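You operate a simulated robot arm through the tools that you are given. There is no shell and no other tool. Be economical: measure what you need, move in short steps, check, and stop when the job is done.

You are at the controls of a simulated robot arm. One attempt, no reset.

TASK
Straighten the upright by the corner: turn the blue knob till the level's bubble sits between its lines.
Fine: lay the blue spirit level on its shelf, close the turn clip of the wall bracket and put the level back. Set down upright: blue spirit level.
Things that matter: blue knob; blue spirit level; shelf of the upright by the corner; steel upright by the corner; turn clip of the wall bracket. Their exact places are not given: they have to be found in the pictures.

It is judged by the outcome, as a careful person would: the job done as asked, and still so three seconds after it is handed in. It fails if anything else is knocked over, pushed out of place, dropped, spilled or broken.

THE ROBOT
A 6-joint arm with a two-finger parallel gripper on a trunk, on a base that drives. Base frame: it is fixed to the floor where the robot stands at the start and does not move with it; the origin is under the middle of the robot, x ahead of it, y to its left, z up. Units: cm, degrees, N and s.
With the tool pointing down near the work surface it reaches from about 22 to 68 cm from the robot's upright axis, wherever it stands. Its first joint turns from -166.0 to 166.0 degrees. Places, roughly: blue knob [190, -40, 90]; shelf of the upright by the corner [180, -30, 120]; steel upright by the corner [190, -30, 120]; turn clip of the wall bracket [190, -20, 70]. Payload 4.1 kg.
The TCP is the grasp point between the finger pads, 2.3 cm short of the fingertips. In the tool frame z runs along the fingers and y along their closing line. Largest opening 9.4 cm; finger width 3.8, thickness 1; the body of the gripper, 5.4 by 9.6 cm, starts 3.9 cm behind the TCP.
Orientation is told as [roll, pitch, yaw] about the base's x, y, z axes, in that order, counted from this pose: with the fingers straight down and closing along the base's y, the tool's x points along the base's -x, its y along +y and its z along -z.

THE INTERFACE
- The arm moves only by the tool apply_moves. Its arguments are lists of equal length, an entry for each row: "hand": the finger opening in cm, from 0 to 9.4; "slide": the shift along the tool's x, y, z in units of 20 mm (1.0 is 20 mm), a list of three; "rotation": the turn, a rotation vector about the tool's x, y, z in units of 5 degrees (1.0 is 5 degrees), a list of three. In form: {"hand": [hand, ...], "slide": [[dx, dy, dz], ...], "rotation": [[wx, wy, wz], ...]}. A call has 1 to 12 rows; each row shifts and turns the commanded pose from where the row before left it, along the tool's axes as they then stand. A call with a number of a shift or a turn outside -1 to 1 is refused whole. Rows are played at 5 a second. More than 5 cm and 8.6 degrees between two rows, or a gripper value outside its range, and nothing of the call is played. Where a pose cannot be reached the arm comes as near as it can. A force on the tool above 40 N (or 10 N above the force at the start of the call, whichever is more), or a blocked arm, ends the call early, and 0.2 s more pass. The fingers move at their own pace (about 4.5 cm/s each) and stop on an object; they squeeze with about 23 N. The grip force told is the motor's: it shows also when the fingers shut on nothing. Time passes only in rows, and 0.2 s behind the last, so rows that do not move let the fingers close. The reply holds the time, the measured pose of the TCP, the force on the tool along the base axes, the opening and the grip force, in the units named above and with some noise, with the torque about the TCP (base axes, N m) and any sound that the robot's microphone picked up.
- Cameras (640 x 400 px; columns grow to the right, rows downward): "scene" is now at [3.29, 15.74, 155.43]; the picture's right is [-0.09, -1.00, 0.00], its down [-0.62, 0.06, -0.79] and it looks along [0.78, -0.07, -0.62] (base axes); focal length 262 px, centre (320, 200). "wrist" rides on the gripper at [8.6, 1.6, -7.5] in the tool frame; the picture's right is [-0.18, 0.98, 0.00], its down [-0.58, -0.11, -0.81] and it looks along [-0.79, -0.15, 0.59] (tool axes); focal length 243 px, centre (320, 200).
- camera(camera): a new picture of that camera. No time passes.
- raise_lower(by): slides the trunk up (or, below 0, down) by that many cm; the arm and the scene camera ride with it, the base frame stays. It gives what a move gives, with no picture.
- roll_base(legs): drives the robot by 1 to 6 legs, each [ahead, turn to the left] in cm and degrees, along the robot's own axes; the way and the turn of a leg run together, so that a leg with both is an arc; at most 150 cm and 180 degrees a leg. The arm and the cameras ride along, it lands a little off, and it stops where it bumps. It gives what a move gives.
- pan_tilt(pan, tilt): turns the head with the scene camera to pan (to the left, within 155 degrees either way) and tilt (down, from -29 to 69), counted from straight ahead of the robot. It gives what a move gives.
- probe_pixels(camera, pixels): for up to 12 pixels [column, row] of the newest picture of that camera ("zoom" is the newest enlarged one), the place [x, y, z] in the base frame of the surface seen there, good to about 0.2 cm, but the place of the scene camera against the robot may be out by one fixed shift of up to 2.5 cm in any direction. No time passes.
- enlarge(camera, box): a new picture of the part [left, top, right, bottom] of that camera's present view, enlarged. No time passes.
- finish_job(): hands the job in; it is judged then, once.

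Go step by step. Measure first, check grasps and placings, and put right what went wrong. The budget is 80 turns and 60 pictures, counting those below and the enlarged ones. Unless the task says otherwise, let go and move clear before handing in, and close with one line.

The tools are called as a command line: name --argument value ..., lists and objects as JSON in quotes. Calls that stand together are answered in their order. apply_moves: Moves the arm, as the interface text tells. Its arguments: {"type":"object","properties":{"hand":{"type":"array"},"slide":{"type":"array"},"rotation":{"type":"array"}},"required":["hand","slide","rotation"]} The other tools are called the same way: raise_lower (by) slides the trunk up or down; roll_base (legs) drives the base; pan_tilt (pan, tilt) turns the head that bears the scene camera; camera (camera) takes a picture; probe_pixels (camera, pixels) gives the place of the surface under pixels of a picture; enlarge (camera, box) takes an enlarged picture of a part of a camera's view; finish_job () hands the job in.

At the start:

```text
time_s: 0.0
tool_pos: [31.94, 13.59, 135.52]
orientation: [-0.1, 0.0, 0.0]
ft_force: [1.2, 0.0, 0.0]
torque: [0.02, 0.01, -0.01]
finger_gap: 9.36
finger_force: 0.1
trunk travel left (down, up): [-52.5, 6.5]
robot x, y, heading: [-0.3, -0.38, -0.2]
head pan, tilt: [-5.4, 38.2]
```

scene: 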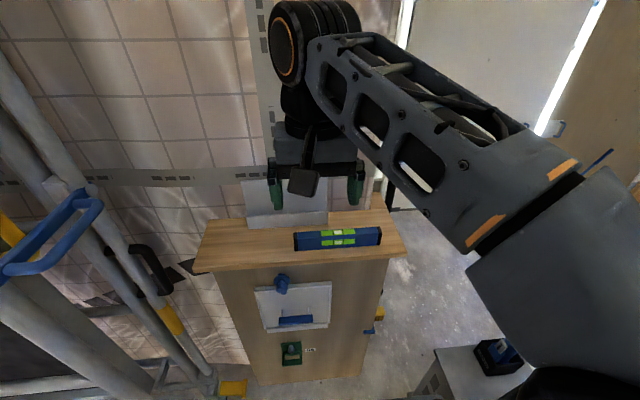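
wrist: 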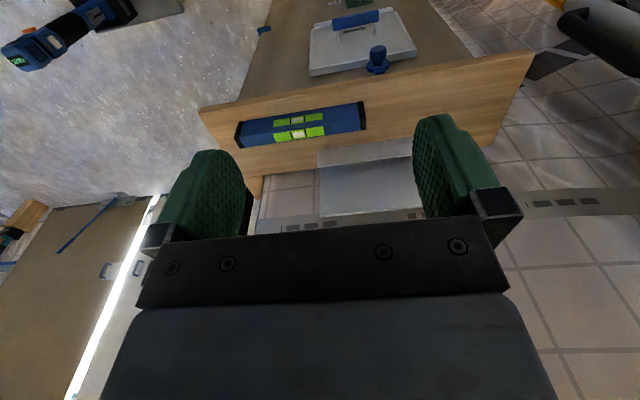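

The blue spirit level lies on the wooden cabinet at about (338,238) in the scene picture. The upright isn't visible yet, so I'll measure the level and then turn the head to look for the corner.

probe_pixels --camera "scene" --pixels '[[298, 233], [378, 229], [297, 248], [380, 244], [340, 230], [338, 240], [300, 260], [210, 225], [400, 255], [195, 268], [386, 212], [280, 215]]'

enlarge --camera "scene" --box '[190, 150, 430, 300]'

pan_tilt --pan -12 --tilt 10

camera --camera "scene"

```text
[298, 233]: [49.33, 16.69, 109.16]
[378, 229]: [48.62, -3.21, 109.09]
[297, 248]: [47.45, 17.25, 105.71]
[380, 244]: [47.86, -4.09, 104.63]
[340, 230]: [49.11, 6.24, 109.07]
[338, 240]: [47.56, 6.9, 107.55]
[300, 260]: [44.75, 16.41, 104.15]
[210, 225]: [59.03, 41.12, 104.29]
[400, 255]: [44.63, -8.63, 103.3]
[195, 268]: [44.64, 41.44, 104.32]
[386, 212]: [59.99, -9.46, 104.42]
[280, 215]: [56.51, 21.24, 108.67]
```

```text
2.67 times, centred on (310, 225) of scene
```

zoom: 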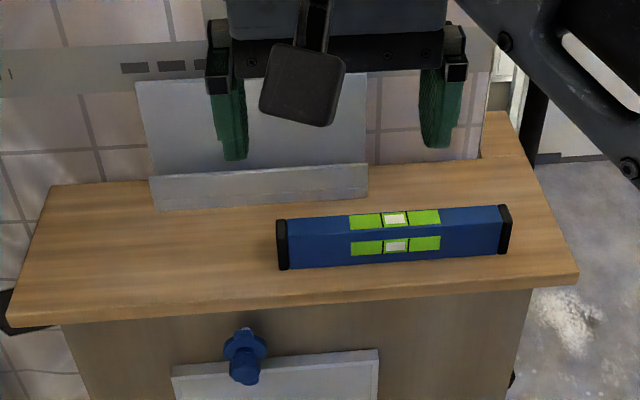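

```text
time_s: 0.9
tool_pos: [31.92, 13.67, 135.25]
orientation: [-0.1, 0.0, -0.1]
ft_force: [0.0, 0.8, 1.2]
torque: [0.03, -0.02, 0.01]
finger_gap: 9.38
finger_force: 0.0
trunk travel left (down, up): [-52.5, 6.5]
robot x, y, heading: [-0.08, -0.27, -0.2]
head pan, tilt: [-12.0, 10.0]
```

```text
56 pictures are left
```

scene: 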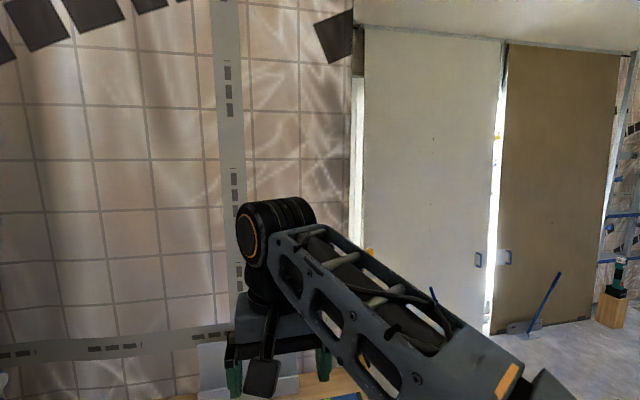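

The wall with its perforated metal rail, the doors and the far corner are in view. I'll measure a few points to work out the geometry.

probe_pixels --camera "scene" --pixels '[[230, 150], [100, 150], [320, 150], [430, 150], [560, 150], [625, 170], [615, 290], [500, 258], [371, 252], [357, 130], [530, 310], [540, 345]]'

enlarge --camera "scene" --box '[340, 180, 640, 400]'

pan_tilt --pan -60 --tilt 25

camera --camera "scene"

```text
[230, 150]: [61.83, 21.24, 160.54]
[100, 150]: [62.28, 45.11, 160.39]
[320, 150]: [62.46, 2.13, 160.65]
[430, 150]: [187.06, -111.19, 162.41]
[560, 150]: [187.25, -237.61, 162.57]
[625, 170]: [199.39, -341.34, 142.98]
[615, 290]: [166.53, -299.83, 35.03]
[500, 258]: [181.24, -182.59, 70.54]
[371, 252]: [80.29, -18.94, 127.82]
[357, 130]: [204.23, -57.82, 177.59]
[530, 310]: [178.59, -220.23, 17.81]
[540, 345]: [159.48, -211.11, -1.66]
```

```text
1.82 times, centred on (490, 290) of scene
```

zoom: 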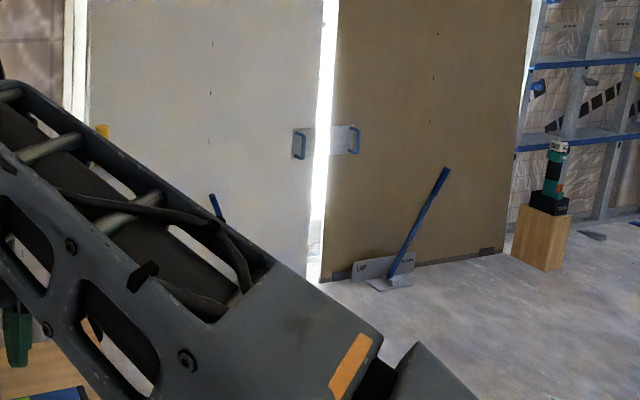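

```text
time_s: 2.1
tool_pos: [31.95, 13.73, 135.4]
orientation: [0.0, 0.0, 0.0]
ft_force: [0.4, -0.5, -0.8]
torque: [0.01, -0.01, 0.0]
finger_gap: 9.39
finger_force: 0.0
trunk travel left (down, up): [-52.5, 6.5]
robot x, y, heading: [-0.47, 0.07, 0.2]
head pan, tilt: [-60.0, 25.0]
```

```text
54 pictures are left
```

scene: 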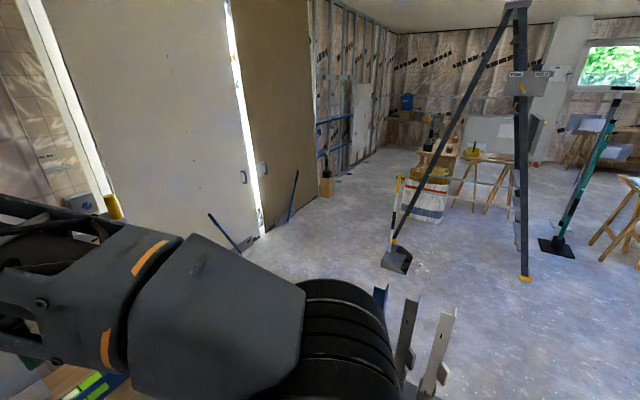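

Something grey and yellow shows around (90,205), past the near wall and close to the expected place. I'll enlarge it and measure there.

enlarge --camera "scene" --box '[0, 100, 160, 220]'

probe_pixels --camera "scene" --pixels '[[78, 202], [113, 207], [45, 162], [20, 60], [10, 160], [90, 205]]'

```text
3.33 times, centred on (80, 160) of scene
```

zoom: 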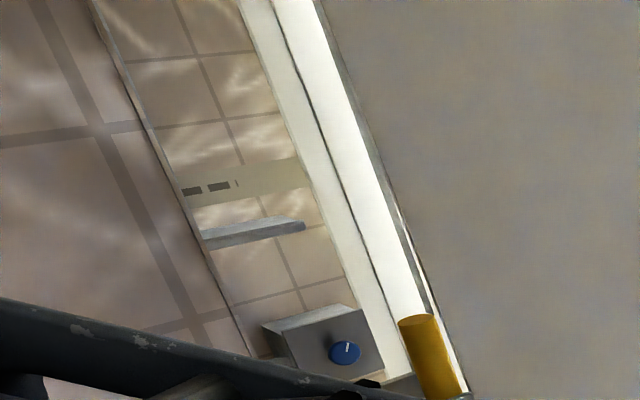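

```text
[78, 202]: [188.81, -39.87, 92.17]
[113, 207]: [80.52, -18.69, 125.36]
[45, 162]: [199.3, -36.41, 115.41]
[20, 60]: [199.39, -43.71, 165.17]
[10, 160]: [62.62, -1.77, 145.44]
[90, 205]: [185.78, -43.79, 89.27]
```

The shelf and knob box are found in the niche at x≈185–190, y≈-40. I'll measure the level with the wrist camera, which should carry no offset, before grasping.

enlarge --camera "wrist" --box '[190, 60, 430, 210]'

probe_pixels --camera "wrist" --pixels '[[240, 124], [362, 104], [242, 144], [363, 127], [298, 120], [300, 133], [300, 152], [300, 126], [300, 114], [300, 107], [370, 170], [205, 110]]'

```text
2.67 times, centred on (310, 135) of wrist
```

zoom: 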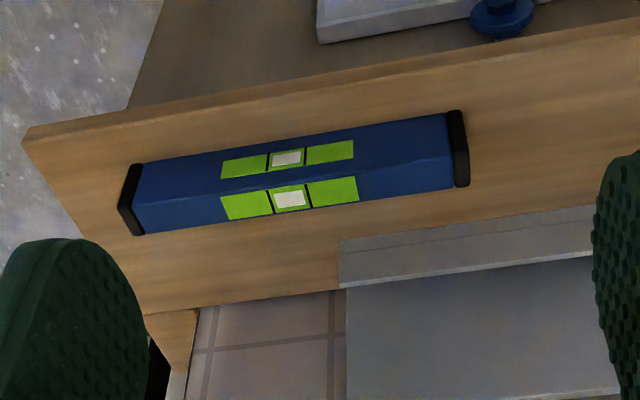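

```text
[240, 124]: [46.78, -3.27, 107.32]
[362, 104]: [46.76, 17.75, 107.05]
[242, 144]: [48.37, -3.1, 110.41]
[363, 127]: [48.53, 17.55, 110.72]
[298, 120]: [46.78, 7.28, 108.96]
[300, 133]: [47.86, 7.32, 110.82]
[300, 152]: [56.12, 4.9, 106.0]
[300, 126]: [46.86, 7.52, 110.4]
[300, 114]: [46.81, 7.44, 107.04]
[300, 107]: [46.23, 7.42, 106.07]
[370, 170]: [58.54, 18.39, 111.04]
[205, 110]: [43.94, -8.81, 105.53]
```

From the wrist picture, the level's top is z≈110.8, its front face x≈46.8 and its centre y≈7.2, on a cabinet top at z≈106. I'll turn the tool by 90° so the fingers close along x.

apply_moves --hand '[9.4, 9.4, 9.4, 9.4, 9.4, 9.4, 9.4, 9.4, 9.4, 9.4, 9.4, 9.4]' --slide '[[0, 0, 0], [0, 0, 0], [0, 0, 0], [0, 0, 0], [0, 0, 0], [0, 0, 0], [0, 0, 0], [0, 0, 0], [0, 0, 0], [0, 0, 0], [0, 0, 0], [0, 0, 0]]' --rotation '[[0, 0, -1], [0, 0, -1], [0, 0, -1], [0, 0, -1], [0, 0, -1], [0, 0, -1], [0, 0, -1], [0, 0, -1], [0, 0, -1], [0, 0, -1], [0, 0, -1], [0, 0, -1]]'

apply_moves --hand '[7, 7, 7, 7, 7, 7, 7, 7, 7, 7, 7, 7]' --slide '[[0, 0, 0], [0, 0, 0], [0, 0, 0], [0, 0, 0], [0, 0, 0], [0, 0, 0], [0.6, -1, 0], [0.6, -1, 0], [0.5, -1, 0], [0.5, -1, 0], [0.5, -1, 0], [0.5, -1, 0]]' --rotation '[[0, 0, -1], [0, 0, -1], [0, 0, -1], [0, 0, -1], [0, 0, -1], [0, 0, -1], [0, 0, 0], [0, 0, 0], [0, 0, 0], [0, 0, 0], [0, 0, 0], [0, 0, 0]]'

camera --camera "wrist"

```text
time_s: 4.7
tool_pos: [31.88, 13.59, 135.54]
orientation: [-0.1, 0.1, 60.1]
ft_force: [-0.9, -0.6, 0.2]
torque: [0.01, -0.02, 0.03]
finger_gap: 9.43
finger_force: 0.1
trunk travel left (down, up): [-52.5, 6.5]
robot x, y, heading: [-0.14, 0.07, -0.0]
head pan, tilt: [-60.0, 25.0]
```

```text
time_s: 7.3
tool_pos: [43.96, 7.06, 135.38]
orientation: [0.0, 0.0, 90.0]
ft_force: [0.3, 0.1, 0.8]
torque: [0.0, -0.02, 0.03]
finger_gap: 6.99
finger_force: 0.2
trunk travel left (down, up): [-52.5, 6.5]
robot x, y, heading: [-0.25, 0.03, -0.1]
head pan, tilt: [-60.0, 25.0]
```

```text
51 pictures are left
```

wrist: 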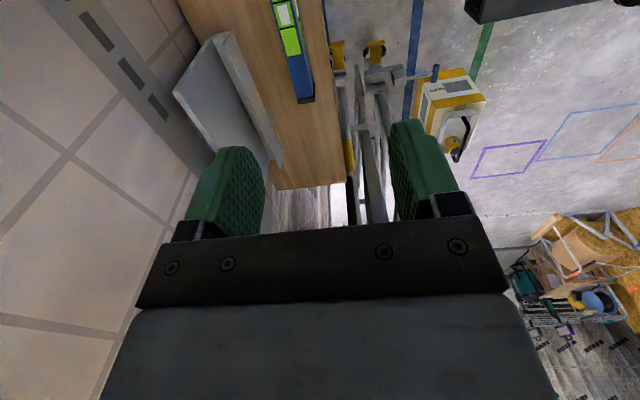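

The tool is aligned at yaw 90 and y≈7.1. I'll go 4 cm forward and most of the way down.

apply_moves --hand '[7, 7, 7, 7, 7, 7, 7, 7, 7, 7, 7, 7]' --slide '[[0, -1, 0], [0, -1, 0], [0, 0, 1], [0, 0, 1], [0, 0, 1], [0, 0, 1], [0, 0, 1], [0, 0, 1], [0, 0, 1], [0, 0, 1], [0, 0, 1], [0, 0, 0]]' --rotation '[[0, 0, 0], [0, 0, 0], [0, 0, 0], [0, 0, 0], [0, 0, 0], [0, 0, 0], [0, 0, 0], [0, 0, 0], [0, 0, 0], [0, 0, 0], [0, 0, 0], [0, 0, 0]]'

camera --camera "wrist"

```text
time_s: 9.9
tool_pos: [47.86, 7.21, 117.34]
orientation: [0.1, 0.1, 90.0]
ft_force: [-0.3, -0.7, 0.2]
torque: [0.0, 0.03, 0.02]
finger_gap: 7.01
finger_force: 0.1
trunk travel left (down, up): [-52.5, 6.5]
robot x, y, heading: [0.34, -0.06, -0.2]
head pan, tilt: [-60.0, 25.0]
```

```text
50 pictures are left
```

wrist: 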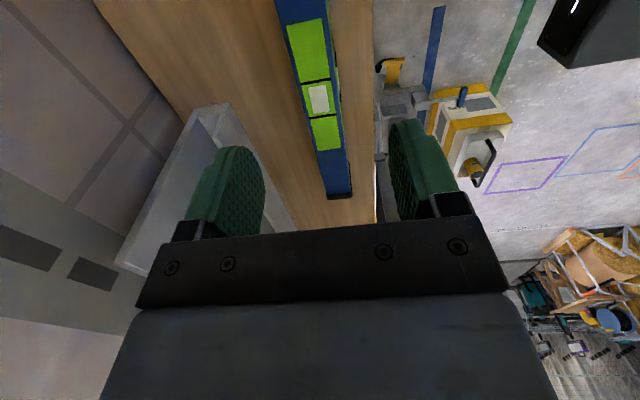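

The level lies between the fingers. I'll measure its edges for centring.

probe_pixels --camera "wrist" --pixels '[[320, 170], [330, 170], [340, 170], [300, 60], [312, 60], [322, 60], [331, 60], [338, 193], [331, 196], [346, 150], [317, 98], [250, 60]]'

```text
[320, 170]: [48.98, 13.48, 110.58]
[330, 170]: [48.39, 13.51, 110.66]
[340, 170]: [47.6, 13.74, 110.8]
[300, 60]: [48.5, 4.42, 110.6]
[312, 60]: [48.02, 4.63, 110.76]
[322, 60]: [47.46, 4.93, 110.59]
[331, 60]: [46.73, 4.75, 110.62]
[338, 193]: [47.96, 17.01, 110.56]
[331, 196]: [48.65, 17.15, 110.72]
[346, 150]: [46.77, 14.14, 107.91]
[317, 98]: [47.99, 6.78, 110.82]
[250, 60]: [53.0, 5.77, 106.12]
```

The level is centred at x≈48.0, y≈7.2 and the TCP is right over it. I'll lower 8 cm and close.

apply_moves --hand '[7, 7, 7, 7, 7, 7, 0, 0, 0, 0, 0]' --slide '[[0, 0, 1], [0, 0, 1], [0, 0, 1], [0, 0, 0.6], [0, 0, 0.4], [0, 0, 0], [0, 0, 0], [0, 0, 0], [0, 0, 0], [0, 0, 0], [0, 0, 0]]' --rotation '[[0, 0, 0], [0, 0, 0], [0, 0, 0], [0, 0, 0], [0, 0, 0], [0, 0, 0], [0, 0, 0], [0, 0, 0], [0, 0, 0], [0, 0, 0], [0, 0, 0]]'

```text
time_s: 12.3
tool_pos: [47.99, 7.31, 109.45]
orientation: [0.0, 0.1, 89.9]
ft_force: [-0.7, 0.0, 1.3]
torque: [0.04, 0.0, 0.02]
finger_gap: 2.36
finger_force: 23.0
trunk travel left (down, up): [-52.5, 6.5]
robot x, y, heading: [-0.08, -0.13, 0.0]
head pan, tilt: [-60.0, 25.0]
```

The level is gripped with a gap of 2.36 cm. I'll lift it straight up and look at the way round.

apply_moves --hand '[0, 0, 0, 0, 0, 0, 0, 0, 0, 0, 0, 0]' --slide '[[0, 0, -0.5], [0, 0, -1], [0, 0, -1], [0, 0, -1], [0, 0, -1], [0, 0, -1], [0, 0, -1], [0, 0, -1], [0, 0, -1], [0, 1, -1], [0, 1, -1], [0, 1, 0]]' --rotation '[[0, 0, 0], [0, 0, 0], [0, 0, 0], [0, 0, 0], [0, 0, 0], [0, 0, 0], [0, 0, 0], [0, 0, 0], [0, 0, 0], [0, 0, 0], [0, 0, 0], [0, 0, 0]]'

pan_tilt --pan -48 --tilt 60

camera --camera "scene"

camera --camera "wrist"

```text
time_s: 14.9
tool_pos: [41.64, 7.29, 130.3]
orientation: [0.0, 0.0, 90.1]
ft_force: [0.3, -0.9, -1.4]
torque: [0.0, -0.01, -0.03]
finger_gap: 2.37
finger_force: 22.7
trunk travel left (down, up): [-52.5, 6.5]
robot x, y, heading: [0.04, -0.06, -0.1]
head pan, tilt: [-60.0, 25.0]
```

```text
time_s: 15.9
tool_pos: [41.73, 7.29, 130.37]
orientation: [-0.1, 0.0, 90.0]
ft_force: [-0.6, 0.7, -1.5]
torque: [0.0, 0.0, 0.0]
finger_gap: 2.39
finger_force: 23.0
trunk travel left (down, up): [-52.5, 6.5]
robot x, y, heading: [0.26, 0.02, 0.4]
head pan, tilt: [-48.0, 60.0]
```

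```text
49 pictures are left
```

scene: 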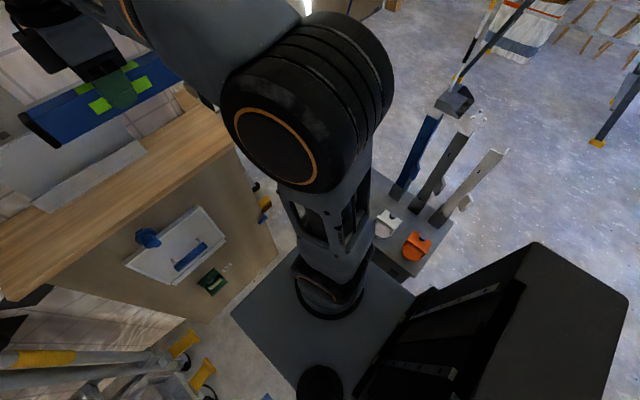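

```text
48 pictures are left
```

wrist: 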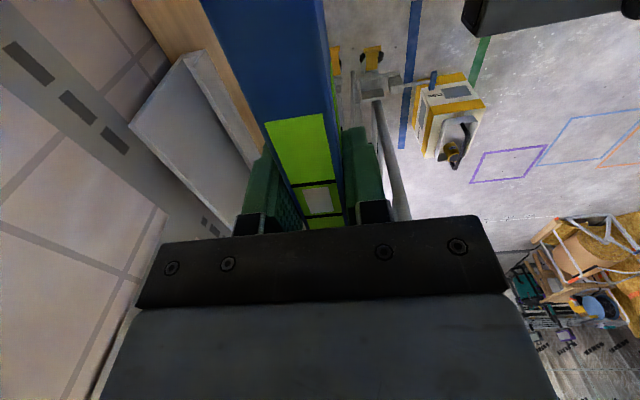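

A rack with uprights stands close to my right, and a trolley to the left. I'll measure those and my own footprint before driving.

probe_pixels --camera "scene" --pixels '[[400, 185], [440, 225], [450, 240], [405, 275], [378, 205], [235, 315], [415, 295], [270, 240], [265, 205], [375, 175], [500, 160], [300, 262]]'

pan_tilt --pan -30 --tilt 35

camera --camera "scene"

```text
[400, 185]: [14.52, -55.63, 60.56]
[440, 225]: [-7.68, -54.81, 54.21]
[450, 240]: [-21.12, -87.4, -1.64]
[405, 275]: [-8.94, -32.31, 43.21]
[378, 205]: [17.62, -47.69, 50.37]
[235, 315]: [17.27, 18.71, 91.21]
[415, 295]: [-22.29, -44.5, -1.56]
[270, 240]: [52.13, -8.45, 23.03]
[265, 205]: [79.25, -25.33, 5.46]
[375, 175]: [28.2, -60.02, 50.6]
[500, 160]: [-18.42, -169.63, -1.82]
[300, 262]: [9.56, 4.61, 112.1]
```

```text
time_s: 16.8
tool_pos: [41.64, 7.31, 130.39]
orientation: [0.0, 0.0, 90.0]
ft_force: [0.6, -0.1, -2.0]
torque: [-0.02, -0.02, -0.02]
finger_gap: 2.38
finger_force: 22.4
trunk travel left (down, up): [-52.5, 6.5]
robot x, y, heading: [0.06, -0.11, 0.2]
head pan, tilt: [-30.0, 35.0]
```

```text
47 pictures are left
```

scene: 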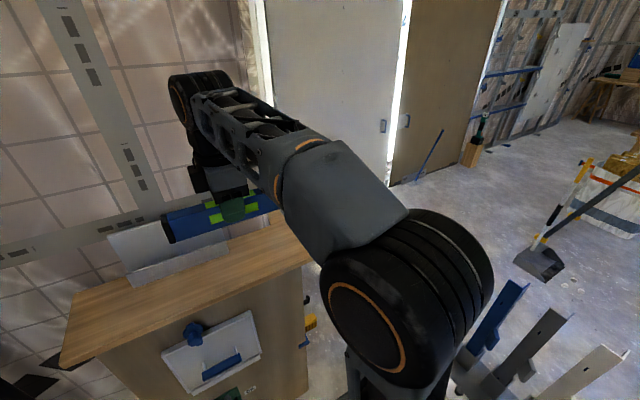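

The rack occupies about x -10..30, y -32..-62, and a yellow pole stands near (80,-19). I'll look right and behind to plan a way round.

pan_tilt --pan -85 --tilt 42

camera --camera "scene"

probe_pixels --camera "scene" --pixels '[[320, 200], [320, 60], [100, 100], [200, 200], [400, 250], [320, 300], [500, 200], [250, 330], [600, 300], [150, 330]]'

pan_tilt --pan -145 --tilt 42

camera --camera "scene"

```text
time_s: 18.0
tool_pos: [41.68, 7.23, 130.35]
orientation: [0.0, 0.0, 89.9]
ft_force: [0.4, -0.2, -2.1]
torque: [0.0, -0.04, 0.03]
finger_gap: 2.37
finger_force: 22.5
trunk travel left (down, up): [-52.5, 6.5]
robot x, y, heading: [0.21, 0.07, 0.0]
head pan, tilt: [-85.0, 42.0]
```

```text
46 pictures are left
```

scene: 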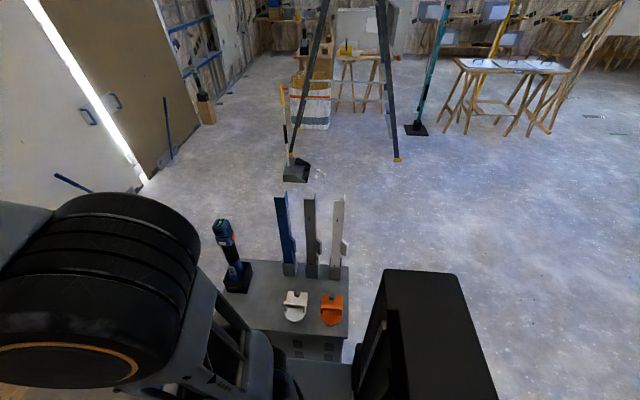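

```text
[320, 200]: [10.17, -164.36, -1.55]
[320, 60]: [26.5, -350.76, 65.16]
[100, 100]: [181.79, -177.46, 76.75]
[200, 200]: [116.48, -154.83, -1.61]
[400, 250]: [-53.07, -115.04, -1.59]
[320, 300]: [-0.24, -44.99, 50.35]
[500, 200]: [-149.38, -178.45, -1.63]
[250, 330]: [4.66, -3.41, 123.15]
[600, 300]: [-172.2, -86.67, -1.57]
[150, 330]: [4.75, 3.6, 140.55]
```

```text
time_s: 19.3
tool_pos: [41.67, 7.32, 130.4]
orientation: [0.0, 0.1, 90.0]
ft_force: [1.0, -0.5, -2.2]
torque: [0.0, 0.01, 0.03]
finger_gap: 2.39
finger_force: 23.2
trunk travel left (down, up): [-52.5, 6.5]
robot x, y, heading: [-0.3, -0.13, -0.2]
head pan, tilt: [-145.0, 42.0]
```

```text
45 pictures are left
```

scene: 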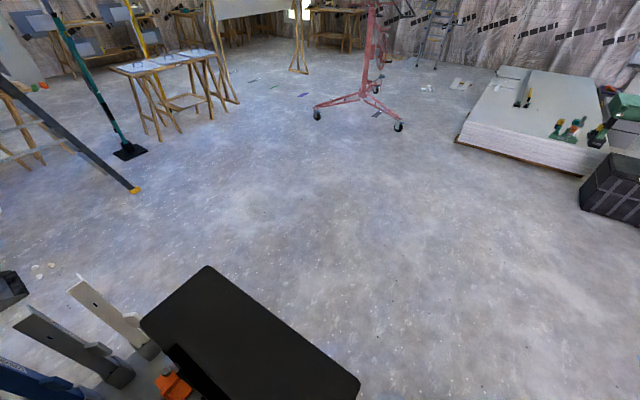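

The floor behind is clear, and there is a free lane at y≈-115 between the rack and the dustpan. I'll drive round that way.

roll_base --legs '[[-75, 0], [0, -90], [115, 0], [0, 90], [150, 0]]'

pan_tilt --pan 40 --tilt 25

camera --camera "scene"

```text
time_s: 43.6
tool_pos: [120.05, -97.9, 130.35]
orientation: [0.0, 0.0, 92.1]
ft_force: [0.4, 0.1, -1.8]
torque: [0.0, 0.01, -0.04]
finger_gap: 2.38
finger_force: 22.9
trunk travel left (down, up): [-52.5, 6.5]
robot x, y, heading: [78.54, -107.07, 2.1]
head pan, tilt: [-145.0, 42.0]
```

```text
time_s: 46.4
tool_pos: [120.03, -97.94, 130.41]
orientation: [0.0, 0.0, 92.1]
ft_force: [0.3, -0.3, -2.3]
torque: [0.0, -0.04, 0.0]
finger_gap: 2.39
finger_force: 22.6
trunk travel left (down, up): [-52.5, 6.5]
robot x, y, heading: [78.67, -106.56, 2.1]
head pan, tilt: [40.0, 25.0]
```

```text
44 pictures are left
```

scene: 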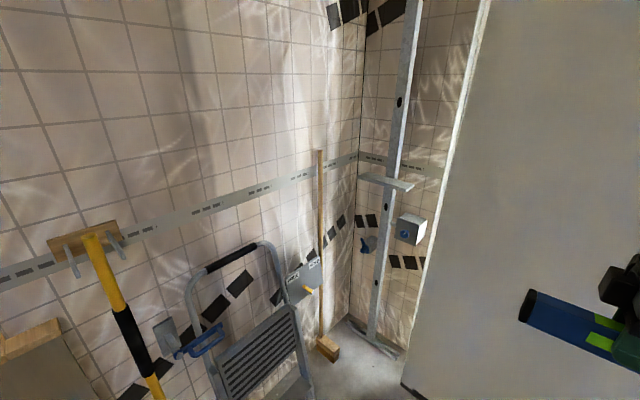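

Now the corner is clear: upright (390,180), shelf (385,182), knob box (410,230), and a dark blue clip (368,244). I'll enlarge and measure them.

enlarge --camera "scene" --box '[320, 140, 464, 230]'

probe_pixels --camera "scene" --pixels '[[360, 177], [412, 186], [385, 182], [404, 60], [372, 330], [404, 234], [410, 220], [368, 244], [200, 100], [325, 345], [300, 350], [120, 300]]'

enlarge --camera "scene" --box '[330, 190, 450, 280]'

```text
4.44 times, centred on (392, 185) of scene
```

zoom: 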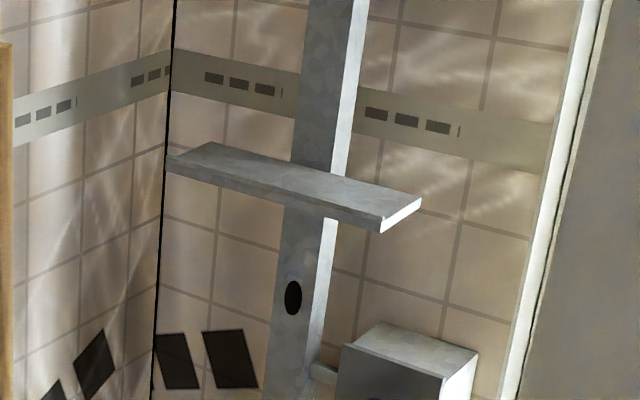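

```text
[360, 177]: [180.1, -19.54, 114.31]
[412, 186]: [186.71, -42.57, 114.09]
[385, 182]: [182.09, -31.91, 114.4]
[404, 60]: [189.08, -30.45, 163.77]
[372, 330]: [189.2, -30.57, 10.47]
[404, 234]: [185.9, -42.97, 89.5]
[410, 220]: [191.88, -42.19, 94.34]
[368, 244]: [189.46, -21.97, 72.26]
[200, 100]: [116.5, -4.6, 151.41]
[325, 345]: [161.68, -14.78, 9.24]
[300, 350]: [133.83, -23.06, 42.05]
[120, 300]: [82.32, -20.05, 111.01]
```

```text
4.44 times, centred on (390, 235) of scene
```

zoom: 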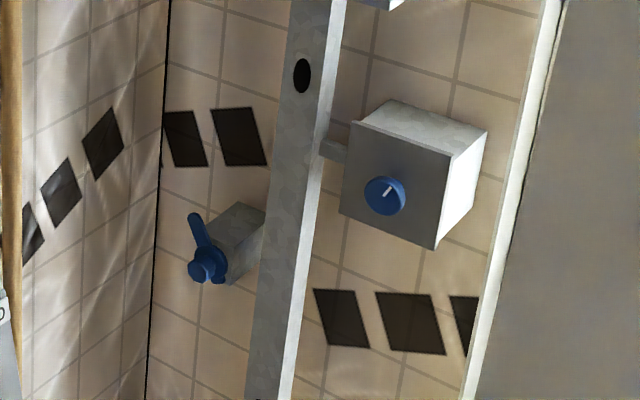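

The shelf's top spans y≈-20..-43 at x≈180–187, the knob is at (186,-43,90), and the clip is at (186–189,-22,72). The step stool and a batten stand close by, so I'll measure them to choose where to stand.

probe_pixels --camera "scene" --pixels '[[305, 385], [280, 270], [245, 250], [200, 275], [215, 345], [318, 290], [335, 355], [404, 383], [320, 160], [300, 280], [150, 350], [260, 330]]'

pan_tilt --pan 35 --tilt 50

camera --camera "scene"

```text
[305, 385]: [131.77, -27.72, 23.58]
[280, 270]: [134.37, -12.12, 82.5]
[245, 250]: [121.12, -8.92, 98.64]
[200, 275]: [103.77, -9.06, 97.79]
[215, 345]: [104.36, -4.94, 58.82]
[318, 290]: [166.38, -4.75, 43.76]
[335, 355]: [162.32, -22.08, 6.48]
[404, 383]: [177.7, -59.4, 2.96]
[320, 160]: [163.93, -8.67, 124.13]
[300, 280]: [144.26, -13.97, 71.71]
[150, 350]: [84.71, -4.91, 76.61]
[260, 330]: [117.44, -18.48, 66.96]
```

```text
time_s: 47.2
tool_pos: [120.04, -98.04, 130.35]
orientation: [-0.1, 0.0, 92.0]
ft_force: [-0.6, 0.2, -2.3]
torque: [0.0, 0.02, 0.02]
finger_gap: 2.38
finger_force: 23.5
trunk travel left (down, up): [-52.5, 6.5]
robot x, y, heading: [78.96, -106.4, 2.1]
head pan, tilt: [35.0, 50.0]
```

```text
41 pictures are left
```

scene: 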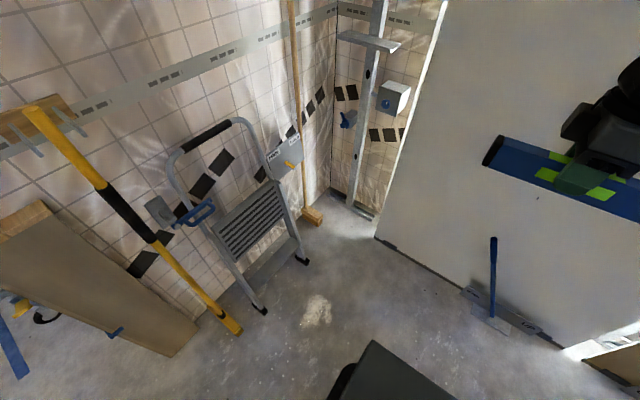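

I'll measure the stool feet, the batten foot and the corner of my own base.

probe_pixels --camera "scene" --pixels '[[262, 311], [304, 262], [312, 217], [238, 330], [493, 243], [497, 310], [372, 345], [440, 390], [340, 375], [377, 238], [360, 208]]'

```text
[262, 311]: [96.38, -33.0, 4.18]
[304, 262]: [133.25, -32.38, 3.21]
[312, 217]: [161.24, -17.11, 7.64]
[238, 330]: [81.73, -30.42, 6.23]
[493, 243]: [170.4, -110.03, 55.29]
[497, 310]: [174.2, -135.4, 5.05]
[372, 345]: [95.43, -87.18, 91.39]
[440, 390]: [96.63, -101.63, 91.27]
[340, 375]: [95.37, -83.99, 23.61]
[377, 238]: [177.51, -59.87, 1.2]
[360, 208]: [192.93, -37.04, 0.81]
```

My base is about ±23 cm wide and 17 cm forward, and the stool feet reach y≈-33 up to x≈134. I'll stand at about (137,-67) facing +x, reached with square turns clear of the stool.

roll_base --legs '[[50, 0], [0, 88], [38, 0], [0, -90], [7, 0]]'

pan_tilt --pan 32 --tilt 38

camera --camera "scene"

camera --camera "wrist"

```text
time_s: 60.5
tool_pos: [176.64, -56.67, 130.27]
orientation: [0.1, 0.1, 92.0]
ft_force: [0.6, -0.1, -0.8]
torque: [0.02, 0.01, 0.0]
finger_gap: 2.36
finger_force: 22.7
trunk travel left (down, up): [-52.5, 6.5]
robot x, y, heading: [135.26, -65.54, 1.9]
head pan, tilt: [35.0, 50.0]
```

```text
time_s: 61.2
tool_pos: [176.59, -56.72, 130.45]
orientation: [0.0, -0.1, 92.0]
ft_force: [-0.2, -0.2, -1.6]
torque: [0.04, 0.0, 0.01]
finger_gap: 2.37
finger_force: 23.3
trunk travel left (down, up): [-52.5, 6.5]
robot x, y, heading: [135.11, -65.49, 1.9]
head pan, tilt: [32.0, 38.0]
```

```text
40 pictures are left
```

scene: 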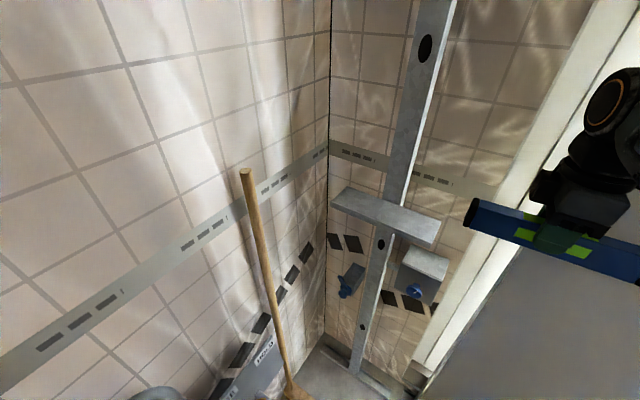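

```text
39 pictures are left
```

wrist: 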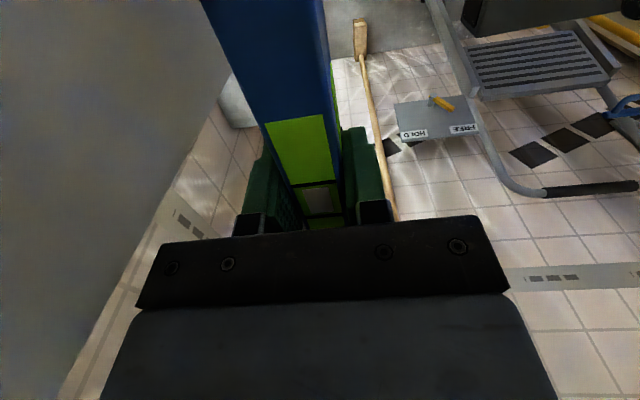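

I'm now at (135,-65.5). I'll measure the shelf corners along with the held level, so its known pose calibrates the scene camera's offset.

enlarge --camera "scene" --box '[300, 130, 620, 330]'

probe_pixels --camera "scene" --pixels '[[332, 201], [431, 242], [350, 189], [437, 222], [385, 220], [380, 203], [397, 202], [477, 203], [476, 220], [412, 291], [348, 293], [350, 270]]'

```text
2.00 times, centred on (460, 230) of scene
```

zoom: 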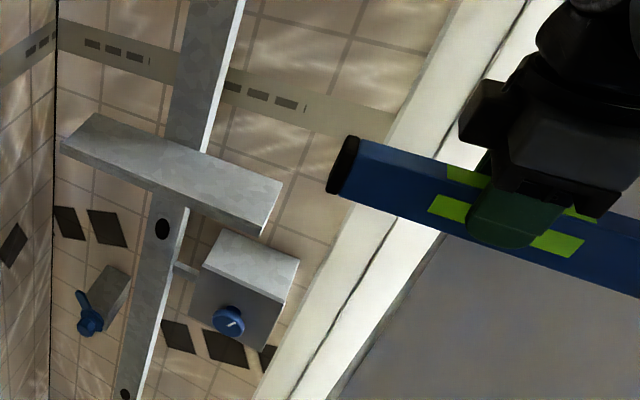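

```text
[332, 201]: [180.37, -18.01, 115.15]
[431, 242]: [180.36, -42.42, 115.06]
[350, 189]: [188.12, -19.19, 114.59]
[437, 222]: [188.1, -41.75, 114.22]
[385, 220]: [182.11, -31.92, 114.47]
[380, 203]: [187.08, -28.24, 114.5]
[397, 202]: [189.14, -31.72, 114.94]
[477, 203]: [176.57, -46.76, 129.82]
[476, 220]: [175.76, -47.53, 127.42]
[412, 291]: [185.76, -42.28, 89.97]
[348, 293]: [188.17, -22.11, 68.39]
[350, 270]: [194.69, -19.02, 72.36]
```

Against the held level, true z is about scene z+1.8, so the shelf top is ≈116.3 at x 180–188, centred at y≈-30. I'll square the yaw and bring the level in front of the shelf at safe height.

apply_moves --hand '[0, 0, 0, 0, 0, 0, 0, 0, 0, 0, 0, 0]' --slide '[[0, 0, 0], [-1, 0, 0], [-1, 0, 0], [-1, 0, 0], [-1, 0, 0], [-1, 0, 0], [-1, 0, 0], [-1, 0, 0], [-1, 0, 0], [-1, 0, 0], [-1, 0, 0], [-1, 0, 0]]' --rotation '[[0, 0, 0.4], [0, 0, 0], [0, 0, 0], [0, 0, 0], [0, 0, 0], [0, 0, 0], [0, 0, 0], [0, 0, 0], [0, 0, 0], [0, 0, 0], [0, 0, 0], [0, 0, 0]]'

apply_moves --hand '[0, 0, 0, 0, 0]' --slide '[[-1, 0, 0], [-1, 0, 0], [-0.3, 0, 0], [0, -1, 0], [0, -1, 0]]' --rotation '[[0, 0, 0], [0, 0, 0], [0, 0, 0], [0, 0, 0], [0, 0, 0]]'

camera --camera "wrist"

camera --camera "scene"

```text
time_s: 63.8
tool_pos: [176.65, -34.48, 130.01]
orientation: [0.0, 0.1, 90.1]
ft_force: [-0.4, 0.8, -1.5]
torque: [0.0, 0.03, -0.02]
finger_gap: 2.36
finger_force: 23.1
trunk travel left (down, up): [-52.5, 6.5]
robot x, y, heading: [135.32, -65.15, 2.0]
head pan, tilt: [32.0, 38.0]
```

```text
time_s: 65.0
tool_pos: [180.34, -30.07, 130.16]
orientation: [0.0, -0.1, 90.0]
ft_force: [0.6, 0.2, -2.2]
torque: [-0.01, -0.01, 0.0]
finger_gap: 2.36
finger_force: 23.1
trunk travel left (down, up): [-52.5, 6.5]
robot x, y, heading: [135.43, -65.65, 2.0]
head pan, tilt: [32.0, 38.0]
```

```text
37 pictures are left
```

wrist: 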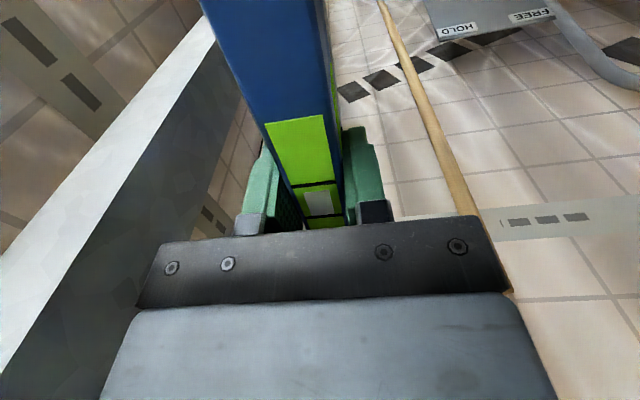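

```text
36 pictures are left
```

scene: 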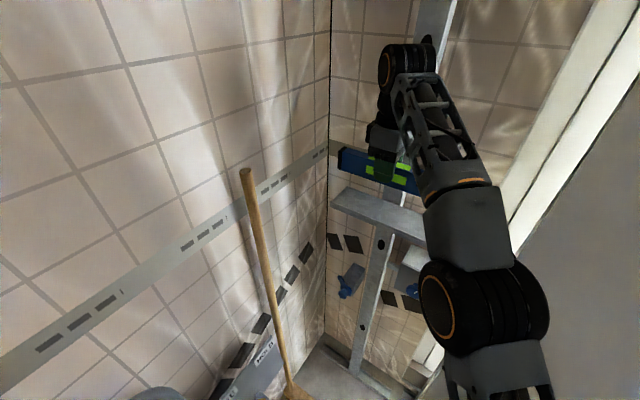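

In the wrist picture the upright's face is the grey band at left. I'll measure it to know the clearance.

probe_pixels --camera "wrist" --pixels '[[200, 100], [160, 160], [100, 250], [60, 350], [190, 60], [110, 180], [50, 230], [240, 110], [230, 140], [225, 170]]'

probe_pixels --camera "scene" --pixels '[[332, 202], [352, 190], [380, 210], [352, 150], [345, 165], [405, 225], [370, 150], [440, 60], [385, 160]]'

```text
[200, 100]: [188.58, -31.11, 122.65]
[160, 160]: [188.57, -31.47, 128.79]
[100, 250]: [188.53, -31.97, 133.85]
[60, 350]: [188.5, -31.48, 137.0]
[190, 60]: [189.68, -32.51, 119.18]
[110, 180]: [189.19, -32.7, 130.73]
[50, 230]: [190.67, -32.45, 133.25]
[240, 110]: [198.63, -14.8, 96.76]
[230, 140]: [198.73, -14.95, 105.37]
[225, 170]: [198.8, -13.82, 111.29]
```

```text
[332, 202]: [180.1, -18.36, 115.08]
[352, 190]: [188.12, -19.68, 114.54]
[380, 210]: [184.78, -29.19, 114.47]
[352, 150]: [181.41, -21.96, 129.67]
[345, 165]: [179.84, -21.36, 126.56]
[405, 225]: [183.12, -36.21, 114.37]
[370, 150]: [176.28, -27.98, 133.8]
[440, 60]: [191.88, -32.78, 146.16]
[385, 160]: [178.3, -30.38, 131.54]
```

The upright's face is at x=188.55 and the shelf spans x≈179.6–187.5, so I'll set the level at x≈182.2. Moving over, lowering to about 1 cm above the shelf first.

apply_moves --hand '[0, 0, 0, 0, 0, 0, 0]' --slide '[[0, -0.95, 0], [0, 0, 1], [0, 0, 1], [0, 0, 1], [0, 0, 1], [0, 0, 0.7], [0, 0, 0]]' --rotation '[[0, 0, 0], [0, 0, 0], [0, 0, 0], [0, 0, 0], [0, 0, 0], [0, 0, 0], [0, 0, 0]]'

enlarge --camera "scene" --box '[310, 110, 470, 210]'

```text
time_s: 66.6
tool_pos: [181.61, -30.63, 120.07]
orientation: [0.0, 0.0, 90.0]
ft_force: [0.3, -0.5, -1.5]
torque: [0.0, 0.02, 0.0]
finger_gap: 2.38
finger_force: 23.3
out of reach, approached as far as the arm can: row 1
trunk travel left (down, up): [-52.5, 6.5]
robot x, y, heading: [135.24, -65.64, 1.8]
head pan, tilt: [32.0, 38.0]
```

```text
4.00 times, centred on (390, 160) of scene
```

zoom: 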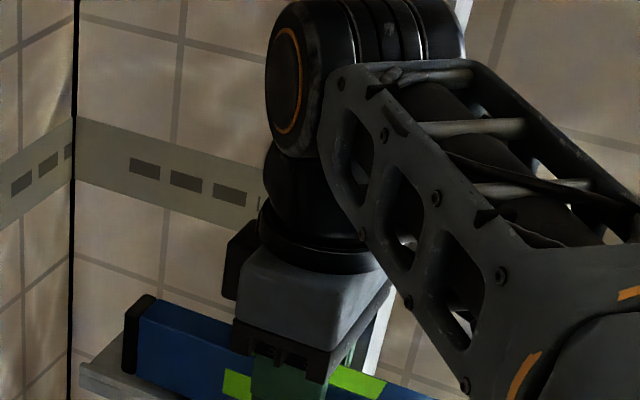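

The level is at x=181.6 and about 0.4 cm above the shelf, which is fully supported. I'll lower in small steps till contact shows.

apply_moves --hand '[0, 0, 0, 0]' --slide '[[0, 0, 0.1], [0, 0, 0.1], [0, 0, 0], [0, 0, 0]]' --rotation '[[0, 0, 0], [0, 0, 0], [0, 0, 0], [0, 0, 0]]'

```text
time_s: 67.6
tool_pos: [181.75, -30.67, 119.68]
orientation: [0.0, -0.1, 90.0]
ft_force: [0.0, 0.0, -1.6]
torque: [0.03, 0.0, 0.0]
finger_gap: 2.36
finger_force: 22.7
trunk travel left (down, up): [-52.5, 6.5]
robot x, y, heading: [135.08, -65.43, 2.0]
head pan, tilt: [32.0, 38.0]
```

apply_moves --hand '[0, 0, 0, 0]' --slide '[[0, 0, 0.1], [0, 0, 0.05], [0, 0, 0], [0, 0, 0]]' --rotation '[[0, 0, 0], [0, 0, 0], [0, 0, 0], [0, 0, 0]]'

```text
time_s: 68.6
tool_pos: [181.63, -30.67, 119.51]
orientation: [0.0, -0.1, 90.0]
ft_force: [1.7, 0.7, 3.9]
torque: [0.74, 0.01, -0.16]
finger_gap: 2.37
finger_force: 23.2
trunk travel left (down, up): [-52.5, 6.5]
robot x, y, heading: [134.89, -65.16, 2.1]
head pan, tilt: [32.0, 38.0]
```

Contact is felt: about 5 N upward, with the torque showing the +y end touching first. I'll open the fingers and rise.

apply_moves --hand '[2.8, 3.4, 4.2, 4.2, 4.2]' --slide '[[0, 0, 0], [0, 0, 0], [0, 0, 0], [0, 0, 0], [0, 0, 0]]' --rotation '[[0, 0, 0], [0, 0, 0], [0, 0, 0], [0, 0, 0], [0, 0, 0]]'

apply_moves --hand '[4.2, 4.2, 4.2, 4.2, 4.2]' --slide '[[0, 0, -0.5], [0, 0, -1], [0, 0, -1], [0, 0, -1], [0, 0, -1]]' --rotation '[[0, 0, 0], [0, 0, 0], [0, 0, 0], [0, 0, 0], [0, 0, 0]]'

camera --camera "wrist"

```text
time_s: 69.8
tool_pos: [181.74, -30.81, 119.42]
orientation: [0.0, 0.0, 89.9]
ft_force: [0.3, -0.4, 0.0]
torque: [0.03, -0.01, -0.01]
finger_gap: 4.2
finger_force: 0.2
trunk travel left (down, up): [-52.5, 6.5]
robot x, y, heading: [135.22, -65.67, 1.9]
head pan, tilt: [32.0, 38.0]
```

```text
time_s: 71.0
tool_pos: [181.62, -30.45, 128.68]
orientation: [0.0, 0.0, 90.1]
ft_force: [-0.4, -0.5, 0.6]
torque: [0.0, 0.02, 0.03]
finger_gap: 4.17
finger_force: 0.1
trunk travel left (down, up): [-52.5, 6.5]
robot x, y, heading: [134.88, -65.51, 2.0]
head pan, tilt: [32.0, 38.0]
```

```text
34 pictures are left
```

wrist: 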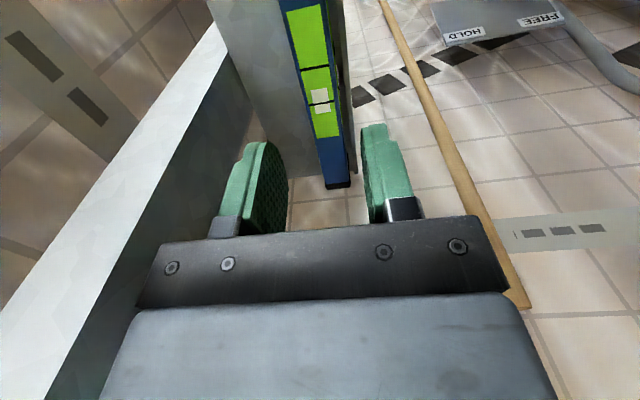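

The level stands on the shelf, its bubble (319,95) off toward the +y end, past the lower line at row 103. I'll retract the arm and lower the trunk and arm to prepare for the knob.

apply_moves --hand '[4.2, 4.2, 4.2, 4.2, 4.2, 5, 5, 5, 5, 5, 5, 5]' --slide '[[0, 1, 0], [0, 1, 0], [0, 1, 0], [0, 1, 0], [0, 1, 0], [1, 1, 0], [1, 1, 0], [1, 1, 0], [1, 1, 0.5], [1, 1, 1], [0.8, 0, 1], [0, 0, 1]]' --rotation '[[0, 0, 0], [0, 0, 0], [0, 0, 0], [0, 0, 0], [0, 0, 0], [0, 0, 0], [0, 0, 0], [0, 0, 0], [0, 0, 0], [0, 0, 0], [0, 0, 0], [0, 0, 0]]'

raise_lower --by -22

pan_tilt --pan 33 --tilt 25

camera --camera "scene"

```text
time_s: 73.6
tool_pos: [161.55, -42.25, 121.3]
orientation: [0.1, 0.0, 89.9]
ft_force: [0.6, -0.7, -0.6]
torque: [0.01, -0.01, -0.01]
finger_gap: 5.0
finger_force: 0.0
trunk travel left (down, up): [-52.5, 6.5]
robot x, y, heading: [135.21, -65.47, 2.1]
head pan, tilt: [32.0, 38.0]
```

```text
time_s: 76.0
tool_pos: [161.43, -42.21, 99.38]
orientation: [0.0, 0.0, 89.9]
ft_force: [-0.4, -0.1, 0.2]
torque: [0.01, 0.0, 0.0]
finger_gap: 4.98
finger_force: 0.2
trunk travel left (down, up): [-30.5, 28.5]
robot x, y, heading: [135.07, -65.31, 1.8]
head pan, tilt: [32.0, 38.0]
```

```text
time_s: 76.7
tool_pos: [161.58, -42.24, 99.46]
orientation: [-0.1, 0.0, 90.0]
ft_force: [-0.3, 0.4, -0.3]
torque: [0.01, 0.05, -0.04]
finger_gap: 5.0
finger_force: 0.1
trunk travel left (down, up): [-30.5, 28.5]
robot x, y, heading: [134.96, -65.18, 1.9]
head pan, tilt: [33.0, 25.0]
```

```text
33 pictures are left
```

scene: 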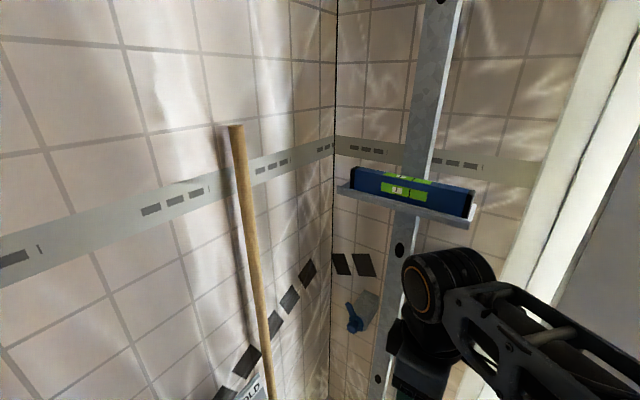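

The level is clearly visible from here. I'll swing the tool to point along +x while moving it in front of the knob box.

apply_moves --hand '[6, 6, 6, 6, 6, 6, 6, 6, 6, 6, 6, 6]' --slide '[[0, -0.4, 0.15], [0, -0.385, 0.184], [0, -0.368, 0.217], [0, -0.348, 0.248], [0, -0.325, 0.278], [0, -0.299, 0.305], [0, -0.271, 0.33], [0, -0.242, 0.352], [0, -0.21, 0.372], [0, -0.177, 0.389], [0, -0.142, 0.403], [0, -0.107, 0.414]]' --rotation '[[1, 0, 0], [1, 0, 0], [1, 0, 0], [1, 0, 0], [1, 0, 0], [1, 0, 0], [1, 0, 0], [1, 0, 0], [1, 0, 0], [1, 0, 0], [1, 0, 0], [1, 0, 0]]'

apply_moves --hand '[6, 6, 6, 6, 6, 6, 6]' --slide '[[0, -0.07, 0.421], [0, -0.033, 0.426], [0, 0.004, 0.427], [0, 0.041, 0.425], [0, 0.078, 0.42], [0, 0.115, 0.411], [0, 0, 0]]' --rotation '[[1, 0, 0], [1, 0, 0], [1, 0, 0], [1, 0, 0], [1, 0, 0], [1, 0, 0], [0, 0, 0]]'

camera --camera "wrist"

camera --camera "scene"

```text
time_s: 79.3
tool_pos: [171.19, -42.34, 95.85]
orientation: [-60.1, 0.0, 90.0]
ft_force: [-0.4, -0.2, 0.4]
torque: [0.01, 0.01, -0.02]
finger_gap: 6.0
finger_force: 0.0
trunk travel left (down, up): [-30.5, 28.5]
robot x, y, heading: [135.21, -65.17, 2.1]
head pan, tilt: [33.0, 25.0]
```

```text
time_s: 80.9
tool_pos: [176.07, -42.32, 94.03]
orientation: [-90.1, -0.1, 90.1]
ft_force: [0.3, -0.4, -0.9]
torque: [0.01, -0.02, -0.02]
finger_gap: 5.99
finger_force: 0.1
trunk travel left (down, up): [-30.5, 28.5]
robot x, y, heading: [135.81, -65.29, 2.1]
head pan, tilt: [33.0, 25.0]
```

```text
32 pictures are left
```

wrist: 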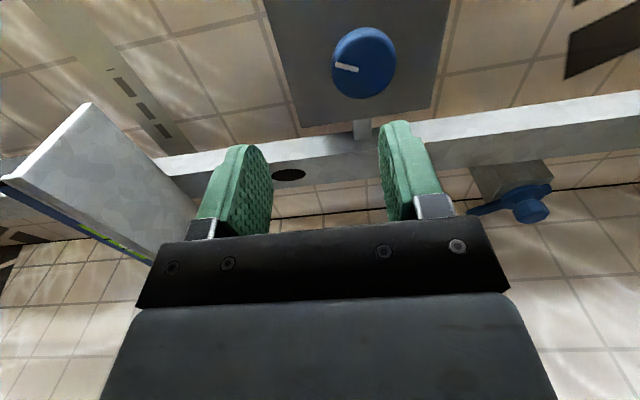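

```text
31 pictures are left
```

scene: 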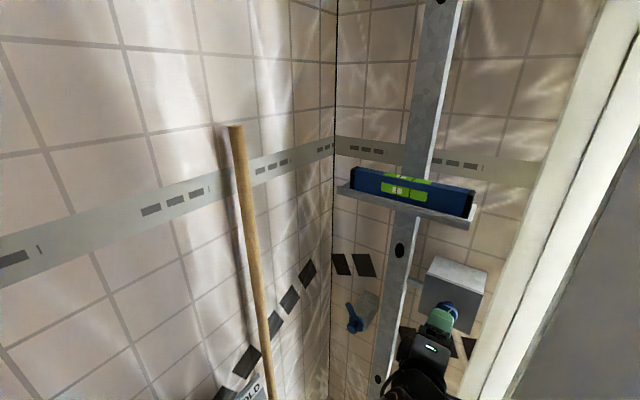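

The wrist picture shows the knob (363,62) and the clip lever (515,200) well. I'll measure both precisely.

probe_pixels --camera "wrist" --pixels '[[365, 62], [345, 68], [362, 32], [362, 92], [334, 62], [392, 62], [290, 70], [533, 212], [475, 211], [510, 192], [500, 170], [540, 188]]'

enlarge --camera "wrist" --box '[440, 130, 640, 255]'

enlarge --camera "scene" --box '[335, 150, 495, 250]'

```text
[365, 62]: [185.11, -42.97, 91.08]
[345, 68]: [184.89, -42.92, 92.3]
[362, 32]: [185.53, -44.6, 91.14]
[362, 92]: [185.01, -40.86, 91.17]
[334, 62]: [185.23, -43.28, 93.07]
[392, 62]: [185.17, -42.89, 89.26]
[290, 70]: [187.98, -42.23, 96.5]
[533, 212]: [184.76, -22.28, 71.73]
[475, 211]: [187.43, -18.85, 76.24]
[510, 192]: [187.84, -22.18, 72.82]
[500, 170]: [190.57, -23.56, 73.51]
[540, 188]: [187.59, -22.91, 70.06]
```

```text
3.20 times, centred on (540, 192) of wrist
```

zoom: 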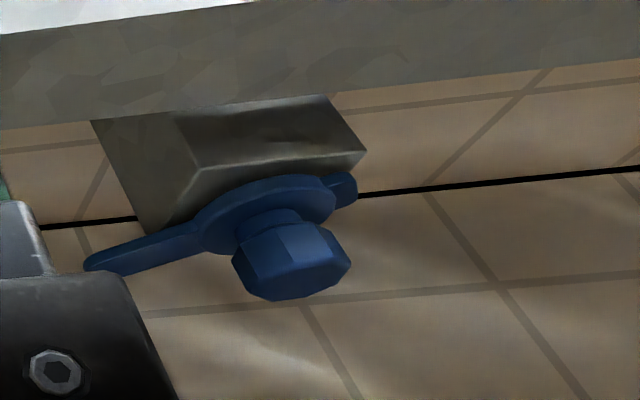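

```text
4.00 times, centred on (415, 200) of scene
```

zoom: 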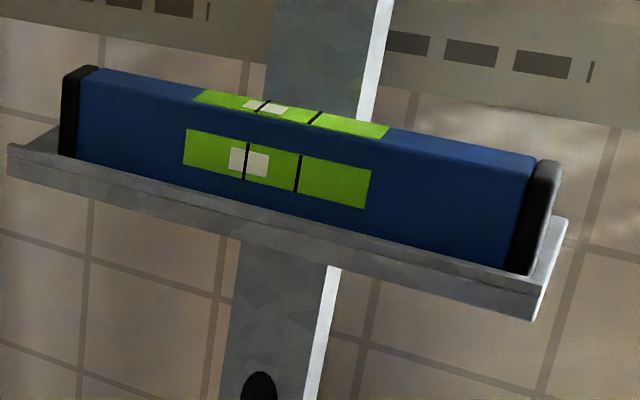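

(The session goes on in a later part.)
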